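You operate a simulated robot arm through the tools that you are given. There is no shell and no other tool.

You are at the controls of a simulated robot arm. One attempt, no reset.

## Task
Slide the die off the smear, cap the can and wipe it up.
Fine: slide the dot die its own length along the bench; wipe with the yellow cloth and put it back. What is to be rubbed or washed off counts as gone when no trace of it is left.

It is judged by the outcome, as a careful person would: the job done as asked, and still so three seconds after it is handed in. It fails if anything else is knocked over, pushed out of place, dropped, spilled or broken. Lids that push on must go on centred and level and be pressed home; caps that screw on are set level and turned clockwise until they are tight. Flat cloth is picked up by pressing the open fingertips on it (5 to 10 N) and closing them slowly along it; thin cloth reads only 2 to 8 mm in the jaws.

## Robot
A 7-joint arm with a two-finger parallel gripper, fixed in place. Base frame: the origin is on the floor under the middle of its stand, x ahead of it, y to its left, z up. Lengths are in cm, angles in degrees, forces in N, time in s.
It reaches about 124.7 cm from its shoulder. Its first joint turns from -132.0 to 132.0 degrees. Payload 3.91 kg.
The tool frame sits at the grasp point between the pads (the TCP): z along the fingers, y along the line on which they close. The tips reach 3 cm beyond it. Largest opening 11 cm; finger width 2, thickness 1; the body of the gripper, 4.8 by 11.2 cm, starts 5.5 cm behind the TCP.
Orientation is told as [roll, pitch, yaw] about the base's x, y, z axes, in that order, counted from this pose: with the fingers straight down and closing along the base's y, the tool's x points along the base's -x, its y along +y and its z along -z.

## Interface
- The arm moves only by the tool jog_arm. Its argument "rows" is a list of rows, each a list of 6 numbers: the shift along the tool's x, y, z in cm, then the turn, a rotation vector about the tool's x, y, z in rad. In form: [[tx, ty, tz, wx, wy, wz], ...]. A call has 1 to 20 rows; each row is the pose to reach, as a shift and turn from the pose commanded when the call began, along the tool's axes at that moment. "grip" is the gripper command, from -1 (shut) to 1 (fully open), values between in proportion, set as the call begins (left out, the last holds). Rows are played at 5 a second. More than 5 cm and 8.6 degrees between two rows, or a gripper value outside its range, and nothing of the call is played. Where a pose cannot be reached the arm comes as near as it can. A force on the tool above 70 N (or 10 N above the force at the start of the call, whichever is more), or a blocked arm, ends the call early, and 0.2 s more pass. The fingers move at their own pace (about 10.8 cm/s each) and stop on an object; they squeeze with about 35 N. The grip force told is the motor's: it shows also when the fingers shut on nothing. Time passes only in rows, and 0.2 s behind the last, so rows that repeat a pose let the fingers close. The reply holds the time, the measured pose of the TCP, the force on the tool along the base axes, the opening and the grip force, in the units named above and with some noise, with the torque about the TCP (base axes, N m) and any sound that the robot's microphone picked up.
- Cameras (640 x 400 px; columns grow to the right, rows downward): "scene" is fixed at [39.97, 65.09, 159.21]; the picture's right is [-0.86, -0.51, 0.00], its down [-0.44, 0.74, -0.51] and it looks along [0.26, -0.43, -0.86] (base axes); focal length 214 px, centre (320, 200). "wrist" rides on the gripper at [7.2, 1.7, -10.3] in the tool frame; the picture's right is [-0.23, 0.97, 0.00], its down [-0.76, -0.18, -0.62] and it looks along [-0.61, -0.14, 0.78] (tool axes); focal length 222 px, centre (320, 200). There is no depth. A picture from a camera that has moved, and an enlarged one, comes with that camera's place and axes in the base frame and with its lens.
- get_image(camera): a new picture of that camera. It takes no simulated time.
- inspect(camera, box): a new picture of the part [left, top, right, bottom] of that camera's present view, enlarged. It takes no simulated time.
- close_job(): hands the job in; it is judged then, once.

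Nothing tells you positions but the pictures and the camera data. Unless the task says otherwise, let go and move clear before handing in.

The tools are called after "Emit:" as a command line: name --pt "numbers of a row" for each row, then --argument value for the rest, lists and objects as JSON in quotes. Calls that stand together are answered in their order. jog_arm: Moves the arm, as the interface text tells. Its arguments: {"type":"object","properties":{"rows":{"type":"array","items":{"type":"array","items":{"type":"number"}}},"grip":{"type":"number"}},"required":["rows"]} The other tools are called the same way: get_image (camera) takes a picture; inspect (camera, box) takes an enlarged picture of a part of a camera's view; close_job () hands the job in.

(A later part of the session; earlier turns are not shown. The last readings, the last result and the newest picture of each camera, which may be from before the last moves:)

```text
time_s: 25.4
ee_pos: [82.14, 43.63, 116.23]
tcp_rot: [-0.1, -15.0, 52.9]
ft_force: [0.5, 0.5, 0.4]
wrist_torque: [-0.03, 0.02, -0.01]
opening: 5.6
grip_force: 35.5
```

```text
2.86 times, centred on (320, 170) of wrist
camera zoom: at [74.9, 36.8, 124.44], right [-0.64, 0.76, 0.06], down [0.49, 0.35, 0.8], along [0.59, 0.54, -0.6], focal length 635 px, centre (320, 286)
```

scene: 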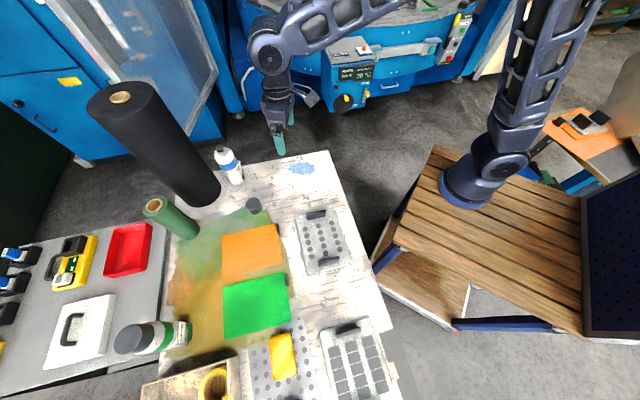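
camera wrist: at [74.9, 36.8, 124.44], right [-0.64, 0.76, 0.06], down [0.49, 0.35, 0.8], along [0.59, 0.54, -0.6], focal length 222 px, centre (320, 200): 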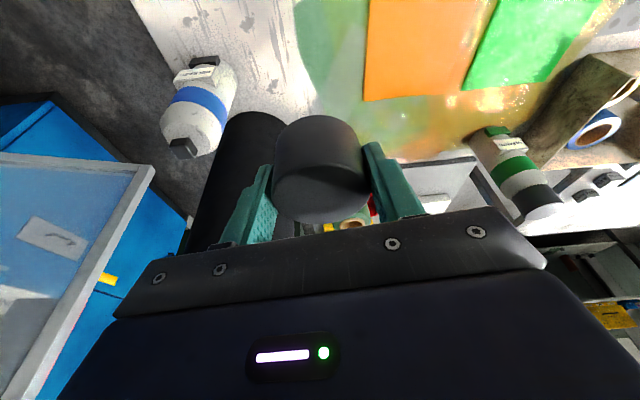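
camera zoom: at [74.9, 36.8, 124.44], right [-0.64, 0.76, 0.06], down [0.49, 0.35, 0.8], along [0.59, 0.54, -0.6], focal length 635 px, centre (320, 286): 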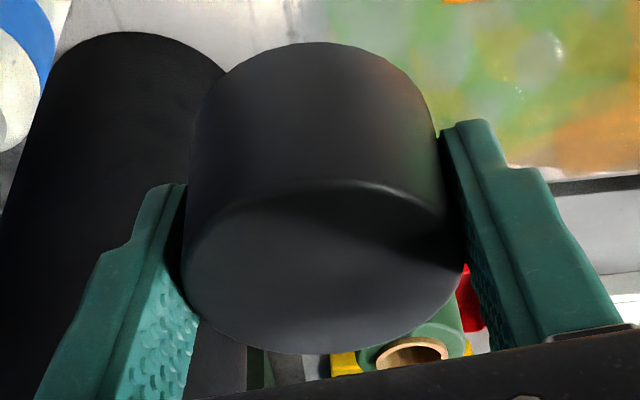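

Combining views, the can's axis is about (97.6, 36.6), top z≈101.3, with the nozzle ~2 cm above; the cap axis lies ~0.3 cm ahead of the TCP. I'll carry the cap over the can, still high above the nozzle.

Emit:
jog_arm --pt "-0.5 -2.5 0.13 0 0 0" --pt "-1.2 -6 0.32 0 0 0" --pt "-1.9 -9.5 0.51 0 0 0" --pt "-2.6 -13 0.7 0 0 0" --pt "-3.1 -15.5 0.83 0 0 0" --pt "-3.3 -16.58 0.885 0 0 0" --pt "-3.3 -16.58 0.885 0 0 0"

Emit:
get_image --camera "wrist"

Emit:
get_image --camera "scene"

Emit:
inspect --camera "scene" --box '[195, 120, 265, 190]'

```text
time_s: 27.0
ee_pos: [97.38, 36.33, 116.4]
tcp_rot: [-0.1, -15.0, 53.0]
ft_force: [0.7, 0.1, -0.1]
wrist_torque: [-0.06, 0.0, -0.02]
opening: 5.6
grip_force: 34.7
```

```text
taken
camera wrist: at [90.16, 29.55, 124.46], right [-0.65, 0.76, 0.06], down [0.49, 0.35, 0.8], along [0.59, 0.54, -0.6], focal length 222 px, centre (320, 200)
```

wrist: 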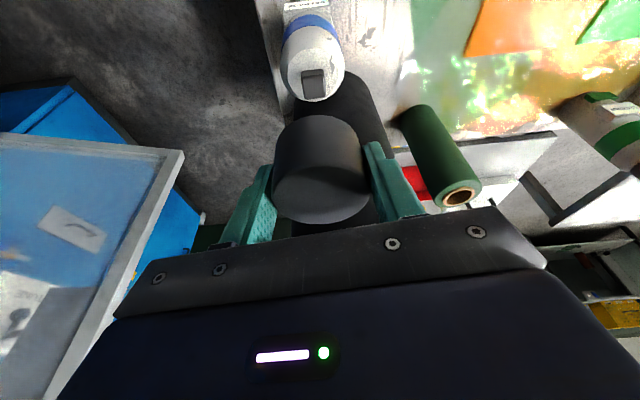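

```text
taken
```

scene: 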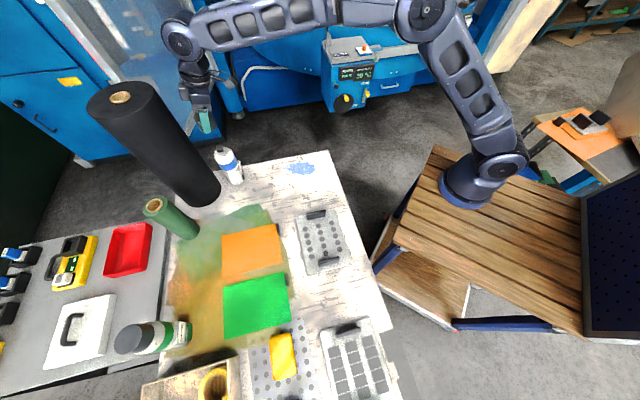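

```text
5.71 times, centred on (230, 155) of scene
camera zoom: at [39.97, 65.09, 159.21], right [-0.86, -0.51, 0.0], down [-0.44, 0.74, -0.51], along [0.26, -0.43, -0.86], focal length 1226 px, centre (834, 457)
```

zoom: 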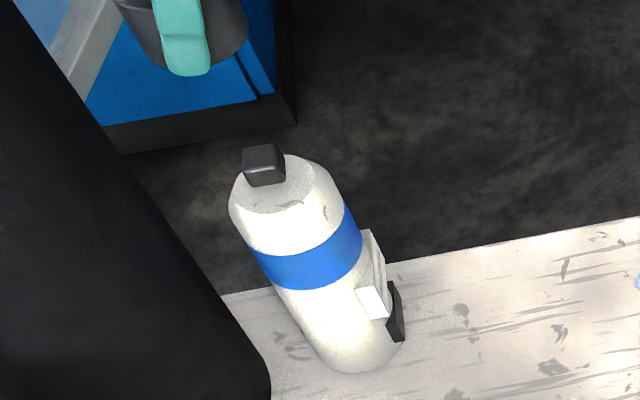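

The cap hovers above the can. I'll zoom the wrist view for precise alignment.

Emit:
inspect --camera "wrist" --box '[250, 10, 390, 130]'

Emit:
inspect --camera "scene" --box '[205, 130, 245, 170]'

Emit:
inspect --camera "scene" --box '[160, 70, 240, 150]'

```text
3.33 times, centred on (320, 70) of wrist
camera zoom: at [90.16, 29.55, 124.46], right [-0.65, 0.76, 0.06], down [0.49, 0.35, 0.8], along [0.59, 0.54, -0.6], focal length 740 px, centre (320, 633)
```

zoom: 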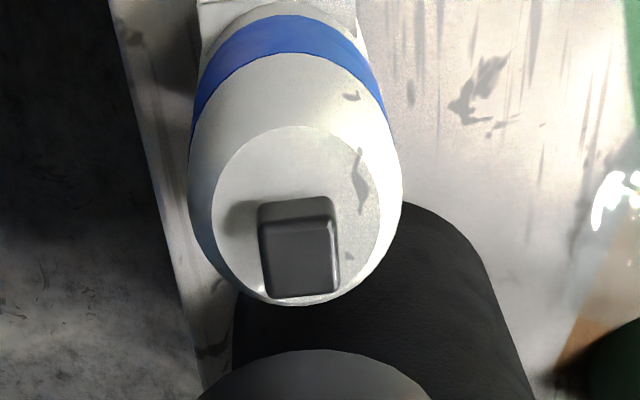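

```text
10.00 times, centred on (225, 150) of scene
camera zoom: at [39.97, 65.09, 159.21], right [-0.86, -0.51, 0.0], down [-0.44, 0.74, -0.51], along [0.26, -0.43, -0.86], focal length 2145 px, centre (1270, 700)
```

zoom: 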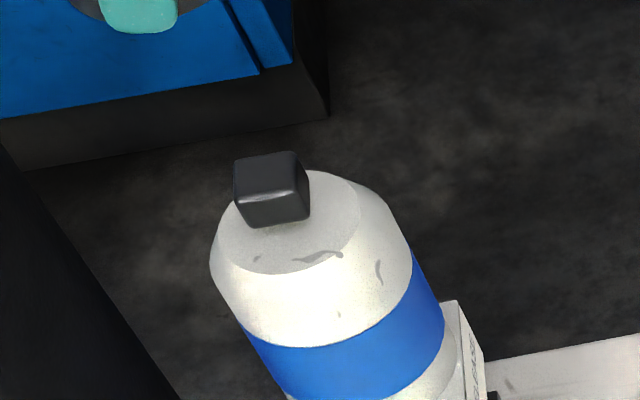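

```text
5.00 times, centred on (200, 110) of scene
camera zoom: at [39.97, 65.09, 159.21], right [-0.86, -0.51, 0.0], down [-0.44, 0.74, -0.51], along [0.26, -0.43, -0.86], focal length 1072 px, centre (920, 650)
```

zoom: 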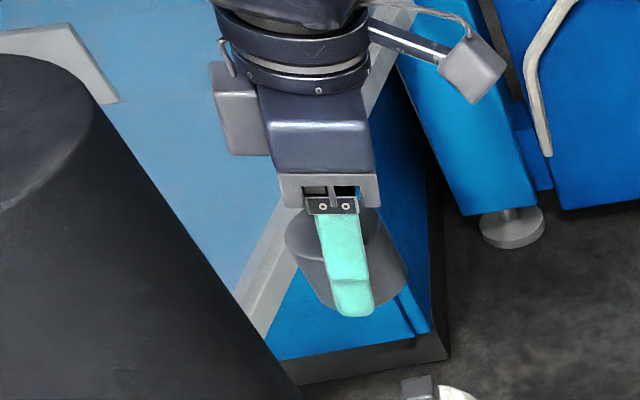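

The flat can top centres at about (97.5, 36.7), z≈101.45, with the nozzle top near z=103; the cap is aligned to within ~0.2 cm. I'll lower to about 2 cm above the nozzle with a small forward correction and recheck.

Emit:
jog_arm --pt "0.3 0 1.3 0 0 0" --pt "0.7 0 3 0 0 0" --pt "1.2 0 5 0 0 0" --pt "1.6 0 6.5 0 0 0" --pt "1.77 0 7.19 0 0 0" --pt "1.77 0 7.19 0 0 0"

Emit:
inspect --camera "wrist" --box '[240, 60, 400, 200]'

Emit:
inspect --camera "scene" --box '[190, 115, 254, 155]'

Emit:
get_image --camera "scene"

```text
time_s: 28.4
ee_pos: [97.6, 36.37, 108.9]
tcp_rot: [0.0, -15.0, 52.9]
ft_force: [-0.4, -0.7, 0.5]
wrist_torque: [-0.01, -0.02, 0.0]
opening: 5.61
grip_force: 34.7
```

```text
2.86 times, centred on (320, 130) of wrist
camera zoom: at [90.33, 29.59, 117.06], right [-0.64, 0.76, 0.06], down [0.49, 0.35, 0.8], along [0.59, 0.54, -0.6], focal length 635 px, centre (320, 400)
```

zoom: 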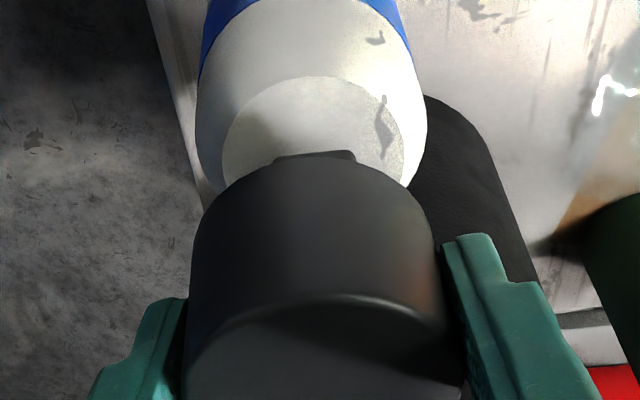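

```text
10.00 times, centred on (222, 135) of scene
camera zoom: at [39.97, 65.09, 159.21], right [-0.86, -0.51, 0.0], down [-0.44, 0.74, -0.51], along [0.26, -0.43, -0.86], focal length 2145 px, centre (1300, 850)
```

zoom: 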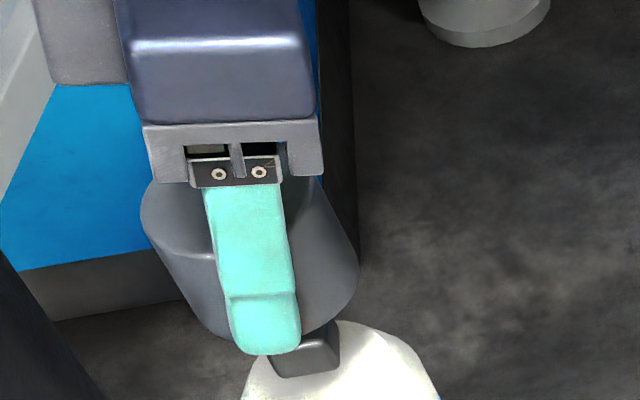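

```text
taken
```

scene: 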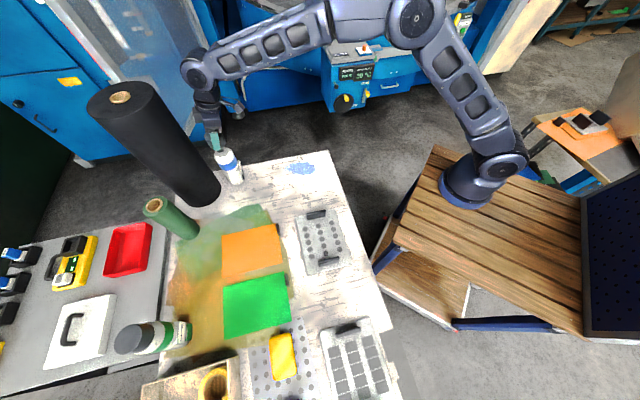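

The cap now sits right above the nozzle. One more close look from both cameras to fine-tune the centring.

Emit:
inspect --camera "scene" --box '[200, 125, 240, 150]'

Emit:
inspect --camera "wrist" --box '[275, 70, 365, 126]'

Emit:
get_image --camera "wrist"

```text
16.00 times, centred on (220, 138) of scene
camera zoom: at [39.97, 65.09, 159.21], right [-0.86, -0.51, 0.0], down [-0.44, 0.74, -0.51], along [0.26, -0.43, -0.86], focal length 3432 px, centre (1920, 1200)
```

zoom: 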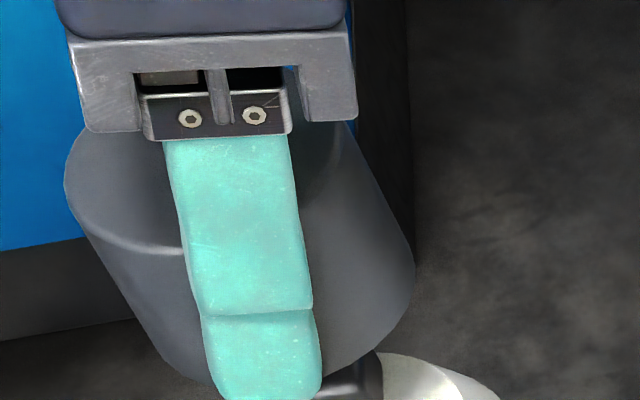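

```text
7.11 times, centred on (320, 98) of wrist
camera zoom: at [90.33, 29.59, 117.06], right [-0.64, 0.76, 0.06], down [0.49, 0.35, 0.8], along [0.59, 0.54, -0.6], focal length 1580 px, centre (320, 925)
```

zoom: 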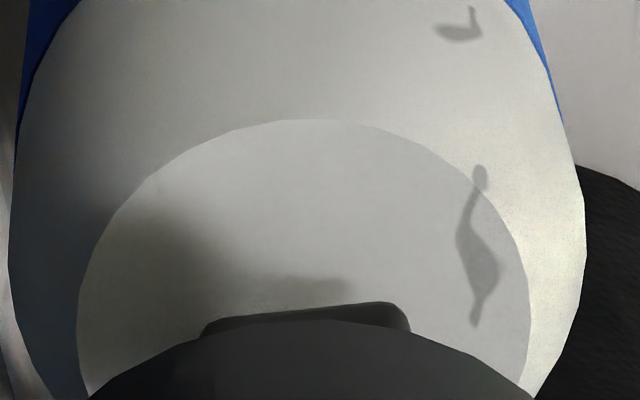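

```text
taken
camera wrist: at [90.33, 29.59, 117.06], right [-0.64, 0.76, 0.06], down [0.49, 0.35, 0.8], along [0.59, 0.54, -0.6], focal length 222 px, centre (320, 200)
```

wrist: 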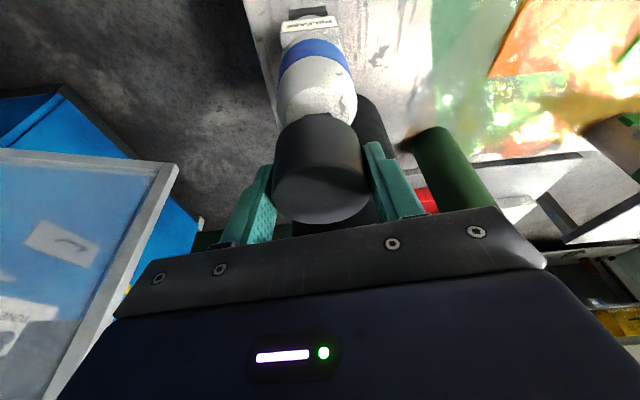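

Both cameras agree the can axis is about 0.18 cm to +tool-y and 0.17 cm forward of the cap. I'll correct that and lower the cap around the nozzle.

Emit:
jog_arm --pt "-0.08 0.09 0.02 0 0 0" --pt "-0.16 0.18 0.04 0 0 0" --pt "-0.03 0.18 0.53 0 0 0" --pt "0.1 0.18 1.01 0 0 0" --pt "0.23 0.18 1.49 0 0 0" --pt "0.36 0.18 1.98 0 0 0" --pt "0.36 0.18 1.98 0 0 0"

Emit:
inspect --camera "wrist" --box '[240, 60, 400, 200]'

Emit:
inspect --camera "scene" --box '[200, 130, 248, 160]'

```text
time_s: 30.0
ee_pos: [97.44, 36.62, 106.86]
tcp_rot: [0.0, -15.0, 52.9]
ft_force: [-0.4, 0.2, -1.1]
wrist_torque: [0.01, -0.05, 0.01]
opening: 5.6
grip_force: 35.4
```

```text
2.86 times, centred on (320, 130) of wrist
camera zoom: at [90.29, 29.87, 115.05], right [-0.64, 0.76, 0.06], down [0.49, 0.35, 0.8], along [0.59, 0.54, -0.6], focal length 635 px, centre (320, 400)
```

zoom: 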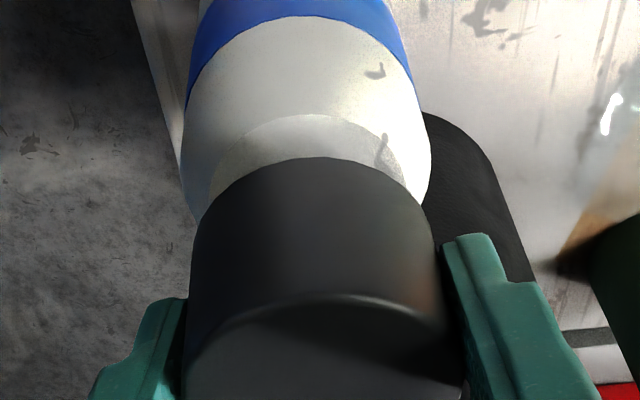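

```text
13.33 times, centred on (224, 145) of scene
camera zoom: at [39.97, 65.09, 159.21], right [-0.86, -0.51, 0.0], down [-0.44, 0.74, -0.51], along [0.26, -0.43, -0.86], focal length 2860 px, centre (1600, 933)
```

zoom: 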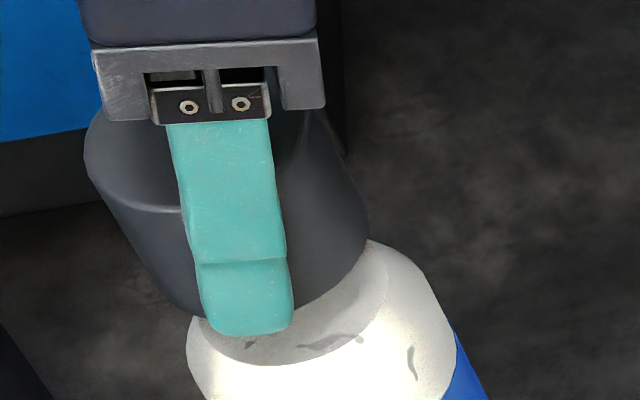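

Now the cap lines up with the can in both views. I'll lower slowly, watching for contact.

Emit:
jog_arm --pt "0.05 0 0.19 0 0 0" --pt "0.1 0 0.39 0 0 0" --pt "0.155 0 0.58 0 0 0" --pt "0.21 0 0.77 0 0 0" --pt "0.26 0 0.97 0 0 0" --pt "0.26 0 0.97 0 0 0"

Emit:
inspect --camera "wrist" --box '[240, 60, 400, 200]'

Emit:
inspect --camera "scene" --box '[200, 130, 248, 160]'

```text
time_s: 31.4
ee_pos: [97.5, 36.69, 105.91]
tcp_rot: [-0.1, -15.0, 52.9]
ft_force: [-0.1, 0.3, 0.1]
wrist_torque: [0.03, -0.02, 0.0]
opening: 5.57
grip_force: 35.4
```

```text
2.86 times, centred on (320, 130) of wrist
camera zoom: at [90.27, 29.85, 114.06], right [-0.64, 0.76, 0.06], down [0.49, 0.35, 0.8], along [0.59, 0.54, -0.6], focal length 635 px, centre (320, 400)
```

zoom: 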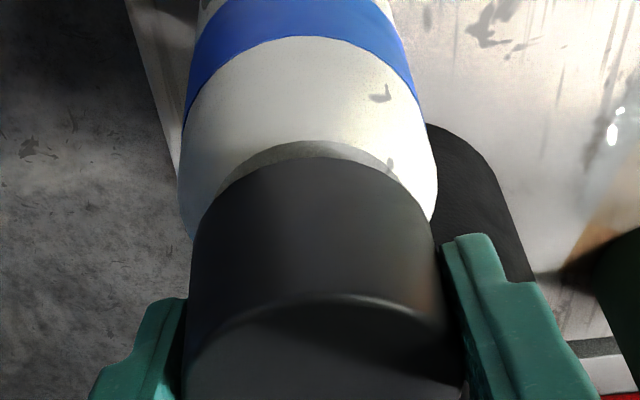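

```text
13.33 times, centred on (224, 145) of scene
camera zoom: at [39.97, 65.09, 159.21], right [-0.86, -0.51, 0.0], down [-0.44, 0.74, -0.51], along [0.26, -0.43, -0.86], focal length 2860 px, centre (1600, 933)
```

zoom: 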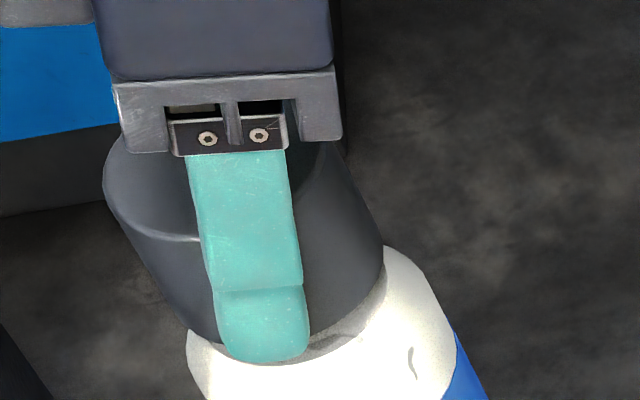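

Still no contact; the rim is just above the can's flat top. I'll go down a bit more.

Emit:
jog_arm --pt "0.04 0 0.145 0 0 0" --pt "0.08 0 0.29 0 0 0" --pt "0.116 0 0.435 0 0 0" --pt "0.155 0 0.58 0 0 0" --pt "0.155 0 0.58 0 0 0"

Emit:
inspect --camera "wrist" --box '[240, 60, 400, 200]'

Emit:
inspect --camera "scene" --box '[200, 130, 248, 160]'

```text
time_s: 32.6
ee_pos: [97.47, 36.59, 105.34]
tcp_rot: [-0.1, -15.0, 52.8]
ft_force: [-0.7, -0.6, 0.1]
wrist_torque: [-0.02, 0.02, -0.02]
opening: 5.55
grip_force: 35.9
```

```text
2.86 times, centred on (320, 130) of wrist
camera zoom: at [90.28, 29.84, 113.45], right [-0.64, 0.76, 0.06], down [0.49, 0.35, 0.8], along [0.59, 0.54, -0.6], focal length 635 px, centre (320, 400)
```

zoom: 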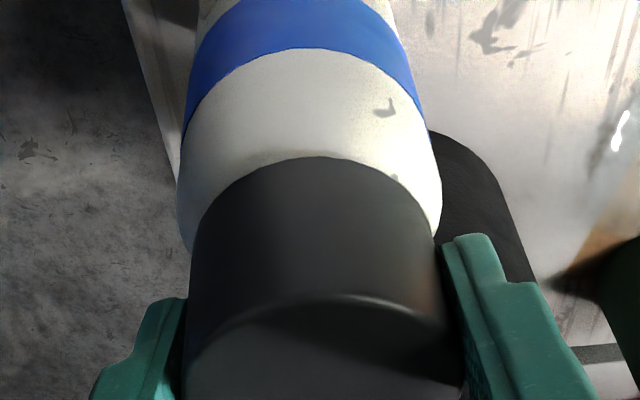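

```text
13.33 times, centred on (224, 145) of scene
camera zoom: at [39.97, 65.09, 159.21], right [-0.86, -0.51, 0.0], down [-0.44, 0.74, -0.51], along [0.26, -0.43, -0.86], focal length 2860 px, centre (1600, 933)
```

zoom: 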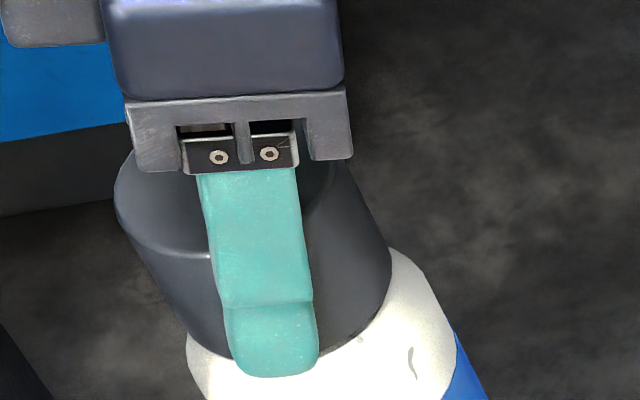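

The rim has reached the can's top edge with no force yet. I'll continue down gently.

Emit:
jog_arm --pt "0.026 0 0.097 0 0 0" --pt "0.052 0 0.193 0 0 0" --pt "0.078 0 0.29 0 0 0" --pt "0.104 0 0.386 0 0 0" --pt "0.104 0 0.386 0 0 0"

Emit:
inspect --camera "scene" --box '[200, 130, 248, 160]'

```text
time_s: 33.8
ee_pos: [97.59, 36.67, 104.92]
tcp_rot: [0.0, -15.1, 52.9]
ft_force: [-0.2, 1.0, 1.0]
wrist_torque: [-0.02, -0.01, 0.01]
opening: 5.52
grip_force: 35.2
```

```text
13.33 times, centred on (224, 145) of scene
camera zoom: at [39.97, 65.09, 159.21], right [-0.86, -0.51, 0.0], down [-0.44, 0.74, -0.51], along [0.26, -0.43, -0.86], focal length 2860 px, centre (1600, 933)
```

zoom: 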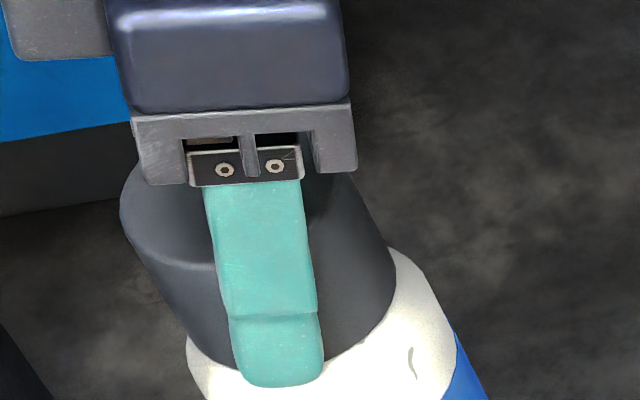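

No force yet; the cap is going over the top. I'll continue in small steps.

Emit:
jog_arm --pt "0.026 0 0.097 0 0 0" --pt "0.052 0 0.193 0 0 0" --pt "0.078 0 0.29 0 0 0" --pt "0.104 0 0.386 0 0 0" --pt "0.104 0 0.386 0 0 0"

Emit:
inspect --camera "scene" --box '[200, 130, 248, 160]'

Emit:
inspect --camera "wrist" --box '[240, 60, 400, 200]'

```text
time_s: 35.0
ee_pos: [97.49, 36.72, 104.73]
tcp_rot: [-0.1, -15.3, 52.9]
ft_force: [1.1, -2.7, 34.6]
wrist_torque: [0.1, -0.11, -0.59]
opening: 5.54
grip_force: 35.3
heard: snap
```

```text
13.33 times, centred on (224, 145) of scene
camera zoom: at [39.97, 65.09, 159.21], right [-0.86, -0.51, 0.0], down [-0.44, 0.74, -0.51], along [0.26, -0.43, -0.86], focal length 2860 px, centre (1600, 933)
```

zoom: 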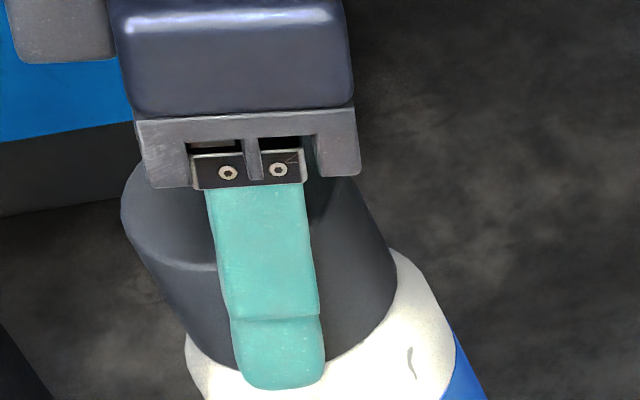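

```text
2.86 times, centred on (320, 130) of wrist
camera zoom: at [90.24, 29.84, 112.92], right [-0.64, 0.76, 0.06], down [0.48, 0.35, 0.8], along [0.59, 0.55, -0.59], focal length 635 px, centre (320, 400)
```

zoom: 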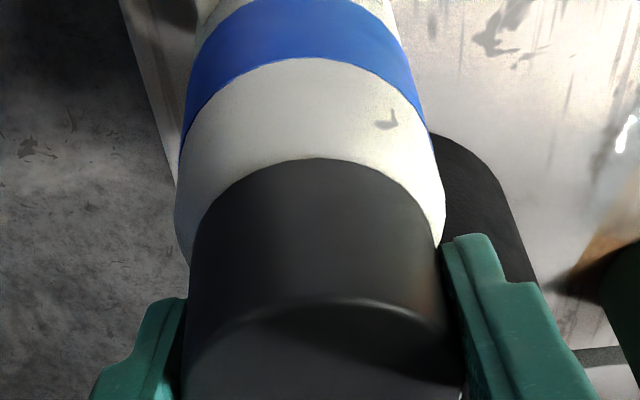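

I heard the snap at about 35 N: the cap is home. I'll relax the load, open the fingers and rise away.

Emit:
jog_arm --pt "-0.026 0 -0.097 0 0 0" --pt "-0.045 0 -0.17 0 0 0" --pt "-0.045 0 -0.17 0 0 0"

Emit:
jog_arm --pt "0 0 0 0 0 0" --pt "0 0 0 0 0 0" --pt "0 0 0 0 0 0" --pt "0 0 0 0 0 0" --grip 1

Emit:
get_image --camera "wrist"

```text
time_s: 35.8
ee_pos: [97.39, 36.52, 104.93]
tcp_rot: [0.0, -15.1, 53.0]
ft_force: [7.2, 1.7, 27.9]
wrist_torque: [0.26, -0.41, -0.21]
opening: 5.52
grip_force: 35.0
```

```text
time_s: 36.8
ee_pos: [97.47, 36.69, 104.6]
tcp_rot: [0.0, -14.9, 52.9]
ft_force: [0.0, -0.6, 0.7]
wrist_torque: [-0.03, 0.03, -0.02]
opening: 11.02
grip_force: 0.1
```

```text
taken
camera wrist: at [90.29, 29.85, 112.76], right [-0.64, 0.76, 0.06], down [0.49, 0.35, 0.8], along [0.59, 0.54, -0.6], focal length 222 px, centre (320, 200)
```

wrist: 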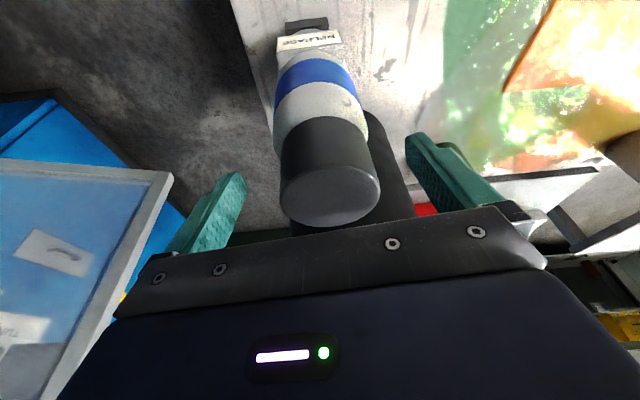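

The fingers are clear of the cap. I'll rise straight up and inspect how it sits.

Emit:
jog_arm --pt "-0.26 0 -0.97 0 0 0" --pt "-1.04 0 -3.86 0 0 0" --pt "-2.07 0 -7.73 0 0 0" --pt "-3.11 0 -11.6 0 0 0" --pt "-4.14 0 -15.5 0 0 0" --pt "-4.14 0 -15.5 0 0 0"

Emit:
inspect --camera "wrist" --box '[240, 10, 400, 150]'

Emit:
inspect --camera "scene" --box '[190, 130, 254, 190]'

```text
time_s: 38.2
ee_pos: [97.42, 36.77, 120.69]
tcp_rot: [0.0, -15.1, 52.9]
ft_force: [0.4, 0.5, 0.3]
wrist_torque: [-0.01, 0.02, 0.05]
opening: 10.98
grip_force: 0.1
```

```text
2.86 times, centred on (320, 80) of wrist
camera zoom: at [90.18, 29.91, 128.87], right [-0.64, 0.76, 0.06], down [0.49, 0.35, 0.8], along [0.59, 0.54, -0.6], focal length 635 px, centre (320, 543)
```

zoom: 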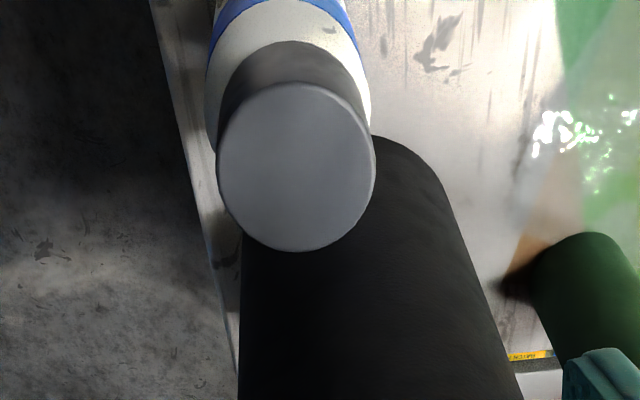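

```text
6.67 times, centred on (222, 160) of scene
camera zoom: at [39.97, 65.09, 159.21], right [-0.86, -0.51, 0.0], down [-0.44, 0.74, -0.51], along [0.26, -0.43, -0.86], focal length 1430 px, centre (973, 467)
```

zoom: 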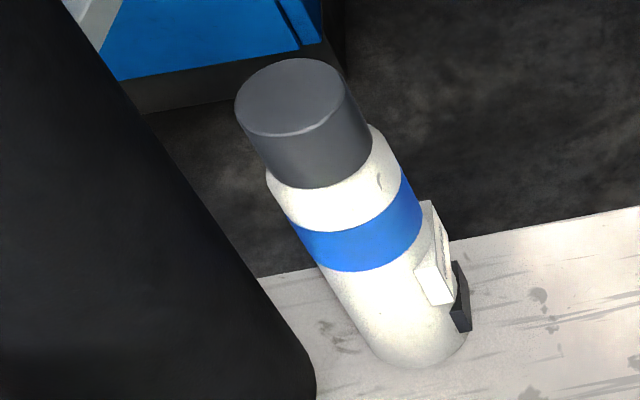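

The cap sits level and centred, and the can hasn't moved. Next is the yellow cloth near (45, 76.5); I'll back away from the roll, straighten the gripper and head there.

Emit:
jog_arm --pt "1.3 2.8 -0.34 0 0 0" --pt "3.2 6.9 -0.86 0 0 0" --pt "5.1 11.0 -1.37 0 0.06 0" --pt "7.0 15.1 -1.89 0 0.13 0" --pt "8.9 19.2 -2.4 0 0.2 0" --pt "10.67 22.97 -2.86 0 0.262 0" --pt "10.67 22.97 -2.86 0 0.262 0"

```text
time_s: 39.8
ee_pos: [72.39, 41.67, 120.79]
tcp_rot: [0.0, 0.1, 53.0]
ft_force: [0.3, 0.2, -0.1]
wrist_torque: [0.01, 0.03, 0.03]
opening: 11.01
grip_force: 0.1
```

Clear of the roll and upright. Moving over toward the yellow cloth now.

Emit:
jog_arm --pt "-0.4 4 0.3 0 0 -0.072" --pt "-0.8 8 0.6 0 0 -0.144" --pt "-1.2 12 0.9 0 0 -0.216" --pt "-1.6 16 1.2 0 0 -0.288" --pt "-2.0 20 1.6 0 0 -0.36" --pt "-2.4 24 2.0 0 0 -0.432" --pt "-2.8 28 2.3 0 0 -0.504" --pt "-3.2 32 2.6 0 0 -0.576" --pt "-3.5 35.7 2.8 0 0 -0.646" --pt "-3.5 35.7 2.8 0 0 -0.646"

Emit:
get_image --camera "wrist"

Emit:
get_image --camera "scene"

```text
time_s: 42.0
ee_pos: [46.19, 66.05, 118.01]
tcp_rot: [0.0, 0.0, 90.0]
ft_force: [-0.4, 0.5, 0.6]
wrist_torque: [0.01, 0.01, -0.04]
opening: 11.02
grip_force: 0.1
```

```text
taken
camera wrist: at [44.43, 58.72, 128.29], right [-0.97, 0.23, 0.0], down [0.18, 0.76, 0.62], along [0.14, 0.61, -0.78], focal length 222 px, centre (320, 200)
```

wrist: 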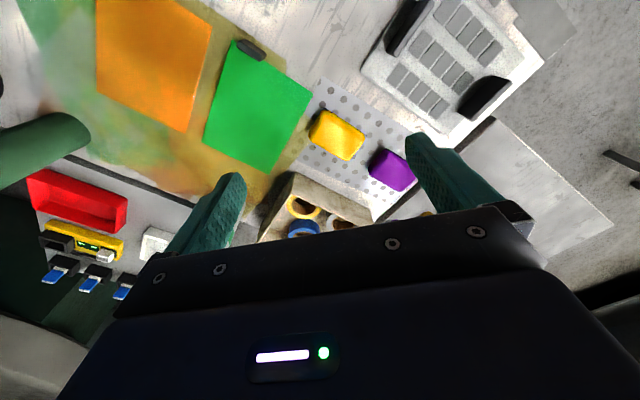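

```text
taken
```

scene: 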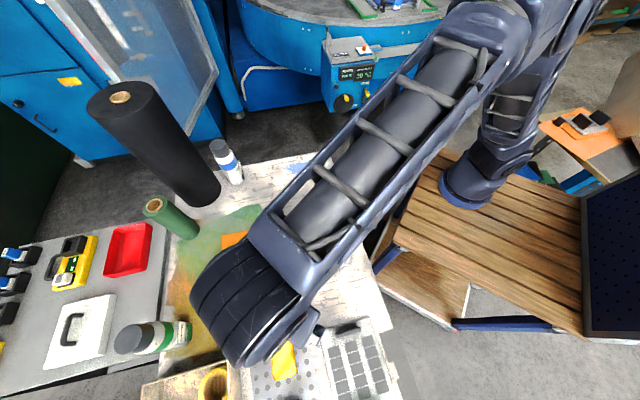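

Emit:
inspect --camera "wrist" --box '[280, 80, 440, 220]'

Emit:
inspect --camera "wrist" --box '[300, 95, 380, 170]'

```text
2.86 times, centred on (360, 150) of wrist
camera zoom: at [44.43, 58.72, 128.29], right [-0.97, 0.23, 0.0], down [0.18, 0.76, 0.62], along [0.14, 0.61, -0.78], focal length 635 px, centre (206, 343)
```

zoom: 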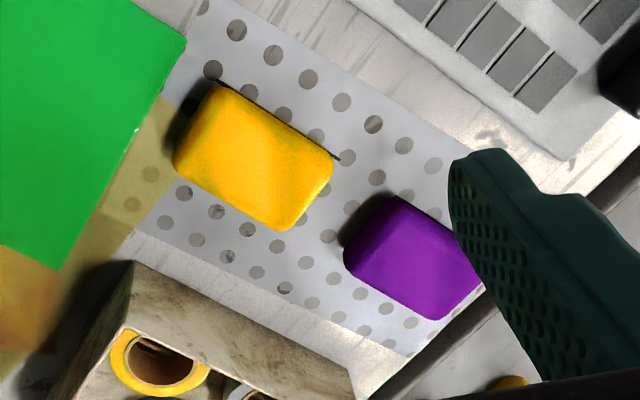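

```text
5.33 times, centred on (340, 132) of wrist
camera zoom: at [44.43, 58.72, 128.29], right [-0.97, 0.23, 0.0], down [0.18, 0.76, 0.62], along [0.14, 0.61, -0.78], focal length 1185 px, centre (213, 560)
```

zoom: 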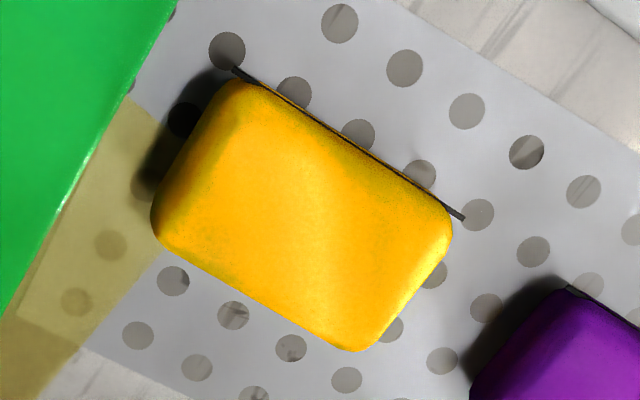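

The yellow cloth is a folded pad, about 10 × 6 × 2 cm, centred near (45.3, 76.7), lying on the dotted sheet. I'll come above it with yaw 135° so the fingers straddle its 6 cm width.

Emit:
jog_arm --pt "-1.8 0.15 2.5 0 0 -0.131" --pt "-3.6 0.3 5.5 0 0 -0.262" --pt "-5.4 0.45 8.5 0 0 -0.393" --pt "-7.2 0.6 11.5 0 0 -0.524" --pt "-9 0.75 14 0 0 -0.655" --pt "-10.65 0.9 16 0 0 -0.785" --pt "-10.65 0.9 16 0 0 -0.785" --grip 0.7

Emit:
get_image --camera "wrist"

Emit:
inspect --camera "scene" --box '[230, 300, 390, 400]'

```text
time_s: 43.6
ee_pos: [45.16, 76.77, 101.78]
tcp_rot: [0.0, 0.0, 135.1]
ft_force: [-0.3, -0.1, -0.7]
wrist_torque: [-0.01, 0.05, 0.01]
opening: 9.35
grip_force: 0.1
```

```text
taken
camera wrist: at [49.13, 70.29, 112.27], right [-0.85, -0.53, 0.0], down [-0.41, 0.66, 0.62], along [-0.33, 0.53, -0.78], focal length 222 px, centre (320, 200)
```

wrist: 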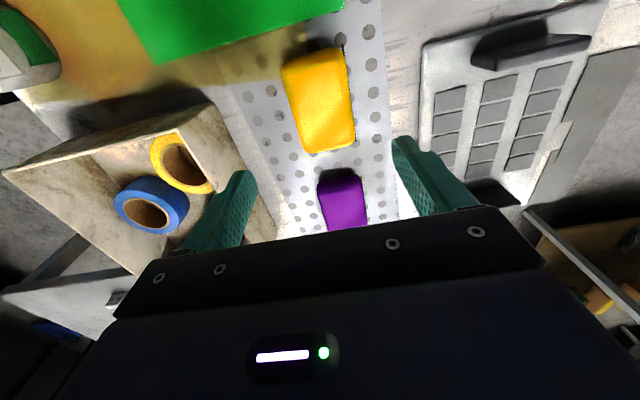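

```text
4.00 times, centred on (310, 350) of scene
camera zoom: at [39.97, 65.09, 159.21], right [-0.86, -0.51, 0.0], down [-0.44, 0.74, -0.51], along [0.26, -0.43, -0.86], focal length 858 px, centre (360, -400)
```

zoom: 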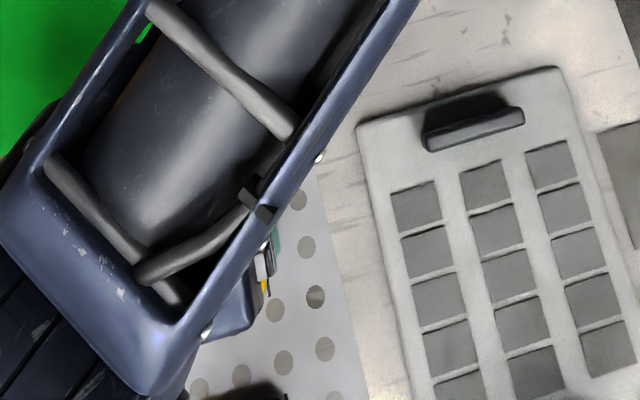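

I'm above the cloth. I'll zoom to place it precisely.

Emit:
inspect --camera "wrist" --box '[260, 30, 380, 165]'

Emit:
inspect --camera "wrist" --box '[230, 120, 400, 230]'

```text
2.96 times, centred on (320, 98) of wrist
camera zoom: at [49.13, 70.29, 112.27], right [-0.85, -0.53, 0.0], down [-0.41, 0.66, 0.62], along [-0.33, 0.53, -0.78], focal length 658 px, centre (320, 504)
```

zoom: 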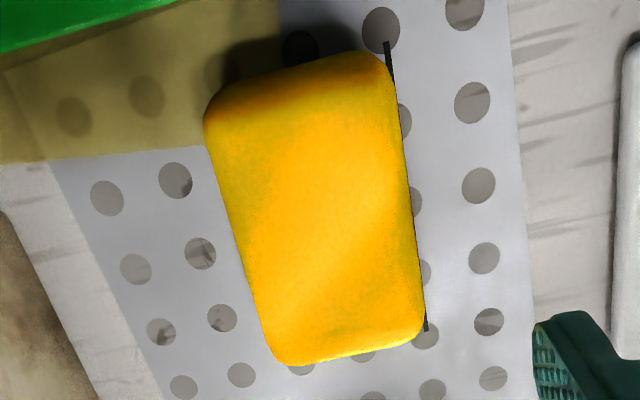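

```text
3.64 times, centred on (315, 175) of wrist
camera zoom: at [49.13, 70.29, 112.27], right [-0.85, -0.53, 0.0], down [-0.41, 0.66, 0.62], along [-0.33, 0.53, -0.78], focal length 808 px, centre (338, 291)
```

zoom: 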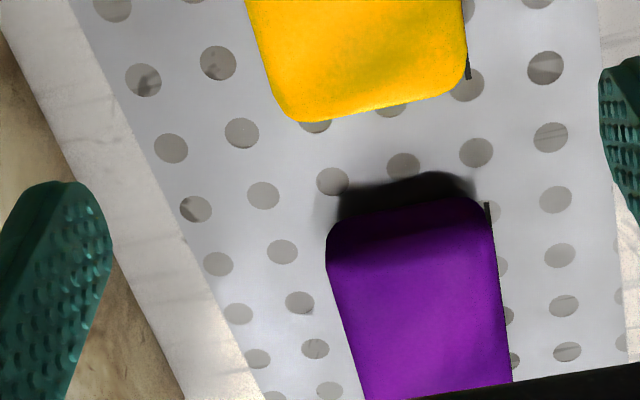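

The sheet's holes triangulate to z≈85.3 and the cloth's top to ≈87.7. I'll descend to straddle the cloth with the tips about 0.7 cm above the sheet.

Emit:
jog_arm --pt "0 0.1 3 0 0 0" --pt "0 0.2 6 0 0 0" --pt "0 0.2 9 0 0 0" --pt "0 0.2 11 0 0 0" --pt "0 0.2 12.3 0 0 0" --pt "0 0.2 12.75 0 0 0" --pt "0 0.2 12.75 0 0 0"

Emit:
get_image --camera "wrist"

Emit:
inspect --camera "wrist" --box '[200, 60, 440, 220]'

```text
time_s: 45.2
ee_pos: [45.05, 76.45, 89.24]
tcp_rot: [0.0, -0.1, 134.9]
ft_force: [0.5, 1.0, 0.0]
wrist_torque: [0.0, 0.03, 0.0]
opening: 9.33
grip_force: 0.1
```

```text
taken
camera wrist: at [48.96, 70.03, 99.54], right [-0.85, -0.53, 0.0], down [-0.41, 0.66, 0.62], along [-0.33, 0.53, -0.78], focal length 222 px, centre (320, 200)
```

wrist: 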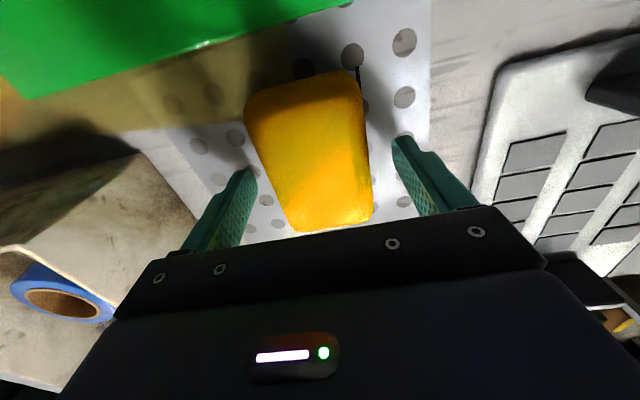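

```text
2.50 times, centred on (320, 140) of wrist
camera zoom: at [48.96, 70.03, 99.54], right [-0.85, -0.53, 0.0], down [-0.41, 0.66, 0.62], along [-0.33, 0.53, -0.78], focal length 555 px, centre (320, 350)
```

zoom: 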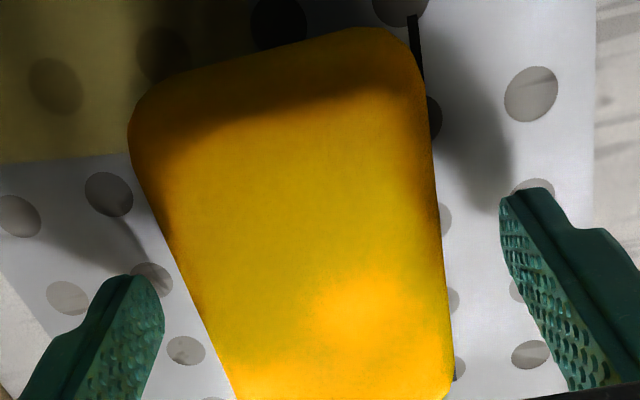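

The cloth is midway between the fingers. I'll go down a touch more and close on it gradually.

Emit:
jog_arm --pt "0 0 0.15 0 0 0" --pt "0 0 0.3 0 0 0" --pt "0 0 0.3 0 0 0" --grip 0.2

Emit:
jog_arm --pt "0 0 0 0 0 0" --pt "0 0 0 0 0 0" --pt "0 0 0 0 0 0" --grip 0

Emit:
get_image --camera "wrist"

```text
time_s: 46.0
ee_pos: [45.04, 76.49, 88.84]
tcp_rot: [-0.1, 0.0, 135.0]
ft_force: [0.4, 0.3, 0.0]
wrist_torque: [0.03, 0.01, -0.01]
opening: 6.59
grip_force: 0.0
```

```text
time_s: 46.8
ee_pos: [44.99, 76.46, 88.97]
tcp_rot: [0.0, 0.0, 134.9]
ft_force: [-0.1, -1.1, 0.4]
wrist_torque: [-0.03, 0.0, 0.0]
opening: 6.39
grip_force: 35.2
```

```text
taken
camera wrist: at [48.97, 70.02, 99.26], right [-0.85, -0.53, 0.0], down [-0.41, 0.66, 0.62], along [-0.33, 0.53, -0.78], focal length 222 px, centre (320, 200)
```

wrist: 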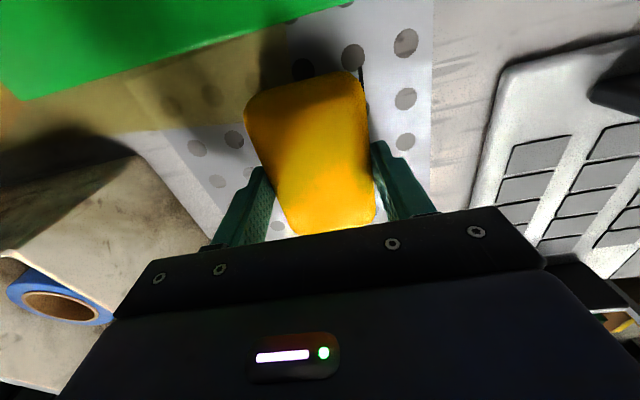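

The fingers grip the cloth at 6.4 cm. I'll lift it slightly and check it follows.

Emit:
jog_arm --pt "0 0 -0.5 0 0 0" --pt "0 0 -2 0 0 0" --pt "0 0 -5 0 0 0" --pt "0 0 -9 0 0 0" --pt "0 0 -13 0 0 0" --pt "0 0 -13 0 0 0" --grip -1

Emit:
get_image --camera "wrist"

Emit:
inspect --camera "scene" --box '[230, 300, 390, 400]'

```text
time_s: 48.2
ee_pos: [45.05, 76.52, 101.72]
tcp_rot: [0.0, 0.0, 134.9]
ft_force: [-0.1, -1.0, -0.8]
wrist_torque: [0.0, 0.03, -0.01]
opening: 6.42
grip_force: 34.4
```

```text
taken
camera wrist: at [48.94, 70.13, 112.21], right [-0.85, -0.53, 0.0], down [-0.41, 0.66, 0.62], along [-0.33, 0.53, -0.78], focal length 222 px, centre (320, 200)
```

wrist: 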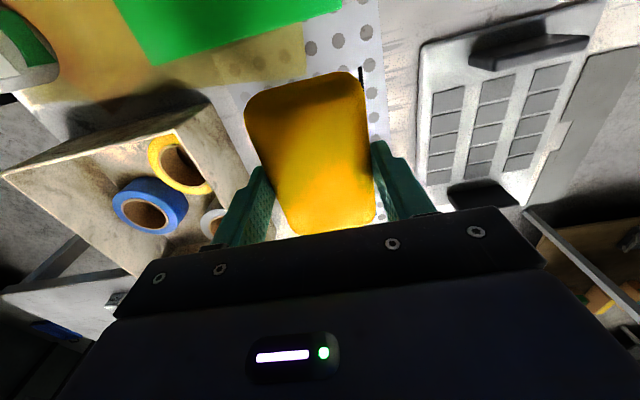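

```text
4.00 times, centred on (310, 350) of scene
camera zoom: at [39.97, 65.09, 159.21], right [-0.86, -0.51, 0.0], down [-0.44, 0.74, -0.51], along [0.26, -0.43, -0.86], focal length 858 px, centre (360, -400)
```

zoom: 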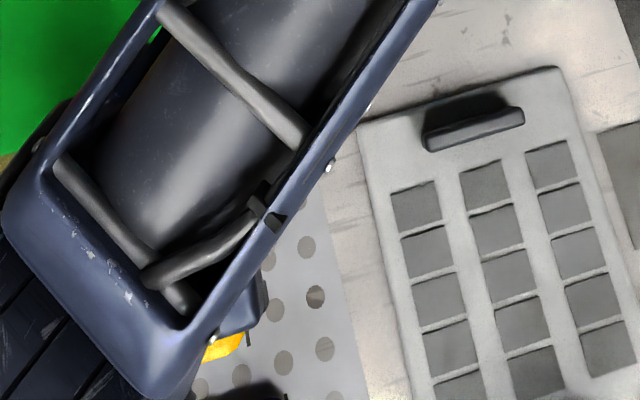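

The cloth comes along, its dark edge strip with it. I'll carry it over to the smear, rotating to yaw ≈31° to match the smear's long axis.

Emit:
jog_arm --pt "3 0.86 -1.8 0 0 0.09" --pt "7 2.0 -4 0 0 0.2" --pt "11 3.14 -6 0 0 0.32" --pt "15 4.28 -8 0 0 0.43" --pt "19.2 5.5 -8 0 0 0.55" --pt "23.4 6.7 -8 0 0 0.67" --pt "27.6 7.9 -8 0 0 0.79" --pt "31.8 9.1 -8 0 0 0.91" --pt "36 10.3 -8 0 0 1.03" --pt "40.2 11.5 -8 0 0 1.15" --pt "44.4 12.7 -8 0 0 1.27" --pt "48.6 13.9 -8 0 0 1.39" --pt "52.8 15.1 -8 0 0 1.51" --pt "57 16.3 -8 0 0 1.63" --pt "61 17.4 -8 0 0 1.74" --pt "64.1 18.3 -8 0 0 1.815" --pt "64.1 18.3 -8 0 0 1.815"

Emit:
get_image --camera "wrist"

Emit:
get_image --camera "scene"

```text
time_s: 51.8
ee_pos: [77.36, 18.02, 109.85]
tcp_rot: [0.0, 0.1, 30.9]
ft_force: [0.6, -0.7, -0.5]
wrist_torque: [0.02, 0.01, -0.02]
opening: 6.36
grip_force: 34.8
```

```text
taken
camera wrist: at [70.32, 15.76, 120.22], right [-0.3, 0.95, 0.0], down [0.74, 0.24, 0.62], along [0.59, 0.19, -0.78], focal length 222 px, centre (320, 200)
```

wrist: 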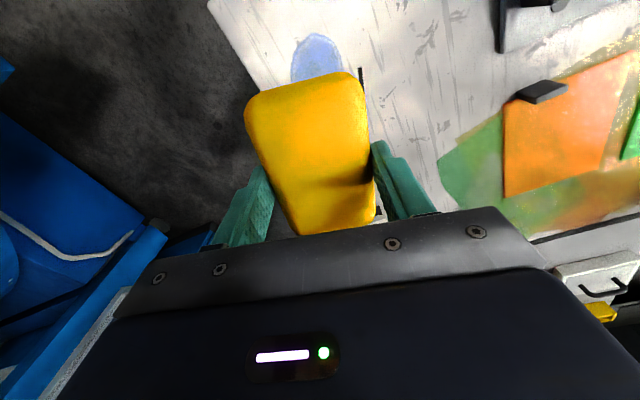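

```text
taken
```

scene: 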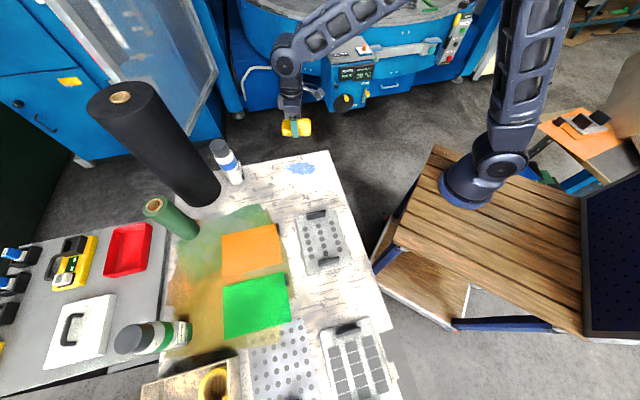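

The cloth hangs right above the smear, centred about (77.4, 18.2). I'll lower to just above the bench and then feel for contact.

Emit:
jog_arm --pt "0 0 3.5 0 0 0" --pt "0 0 7.5 0 0 0" --pt "0 0 11.5 0 0 0" --pt "0 0 15 0 0 0" --pt "0 0 17.5 0 0 0" --pt "0 0 19 0 0 0" --pt "0 0 19.6 0 0 0" --pt "0 0 19.6 0 0 0"

Emit:
jog_arm --pt "0 0 0.2 0 0 0" --pt "0 0 0.4 0 0 0" --pt "0 0 0.6 0 0 0" --pt "0 0 0.8 0 0 0" --pt "0 0 0.8 0 0 0"

Emit:
inspect --camera "scene" --box '[260, 130, 340, 190]'

```text
time_s: 53.6
ee_pos: [77.24, 18.19, 90.31]
tcp_rot: [0.1, 0.0, 30.8]
ft_force: [-0.2, 0.1, -0.2]
wrist_torque: [-0.01, 0.0, 0.01]
opening: 6.4
grip_force: 35.1
```

```text
time_s: 54.8
ee_pos: [77.35, 18.12, 89.33]
tcp_rot: [0.0, 0.0, 30.9]
ft_force: [-0.1, -0.4, -0.4]
wrist_torque: [-0.04, -0.02, 0.01]
opening: 6.37
grip_force: 34.9
```

```text
6.67 times, centred on (300, 160) of scene
camera zoom: at [39.97, 65.09, 159.21], right [-0.86, -0.51, 0.0], down [-0.44, 0.74, -0.51], along [0.26, -0.43, -0.86], focal length 1430 px, centre (453, 467)
```

zoom: 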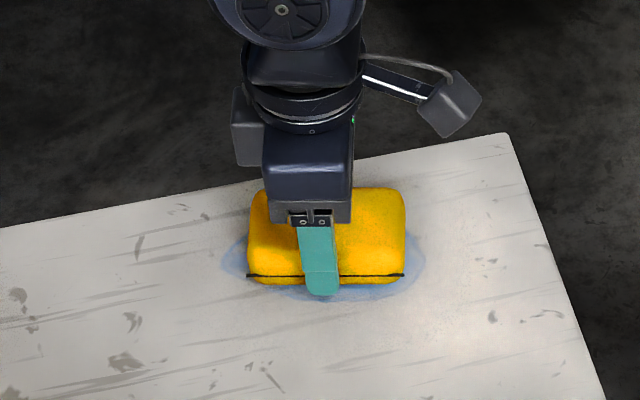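

The cloth is centred over the smear and almost touching. I'll continue down in fine steps until I feel 5–10 N.

Emit:
jog_arm --pt "0 0 0.1 0 0 0" --pt "0 0 0.2 0 0 0" --pt "0 0 0.3 0 0 0" --pt "0 0 0.3 0 0 0"

Emit:
jog_arm --pt "0 0 0.08 0 0 0" --pt "0 0 0.15 0 0 0" --pt "0 0 0.15 0 0 0"

```text
time_s: 55.8
ee_pos: [77.36, 18.15, 89.21]
tcp_rot: [0.0, 0.0, 30.8]
ft_force: [0.2, 0.3, -1.2]
wrist_torque: [0.0, -0.03, 0.01]
opening: 6.41
grip_force: 34.9
```

```text
time_s: 56.6
ee_pos: [77.43, 18.2, 89.0]
tcp_rot: [0.1, 0.0, 31.0]
ft_force: [-0.5, 0.3, -0.9]
wrist_torque: [-0.01, -0.01, -0.01]
opening: 6.41
grip_force: 34.8
```

No contact yet at 89.0. Continuing gently.

Emit:
jog_arm --pt "0 0 0.1 0 0 0" --pt "0 0 0.2 0 0 0" --pt "0 0 0.2 0 0 0"

Emit:
jog_arm --pt "0 0 0.08 0 0 0" --pt "0 0 0.15 0 0 0" --pt "0 0 0.15 0 0 0"

```text
time_s: 57.4
ee_pos: [77.47, 18.14, 88.87]
tcp_rot: [0.0, 0.0, 30.9]
ft_force: [-1.9, -0.7, 7.0]
wrist_torque: [-0.08, 0.17, -0.05]
opening: 6.38
grip_force: 34.8
```

```text
time_s: 58.2
ee_pos: [77.44, 18.09, 88.86]
tcp_rot: [0.0, -0.3, 30.9]
ft_force: [-3.6, -3.5, 38.5]
wrist_torque: [-0.25, 0.5, 0.0]
opening: 6.38
grip_force: 35.5
```

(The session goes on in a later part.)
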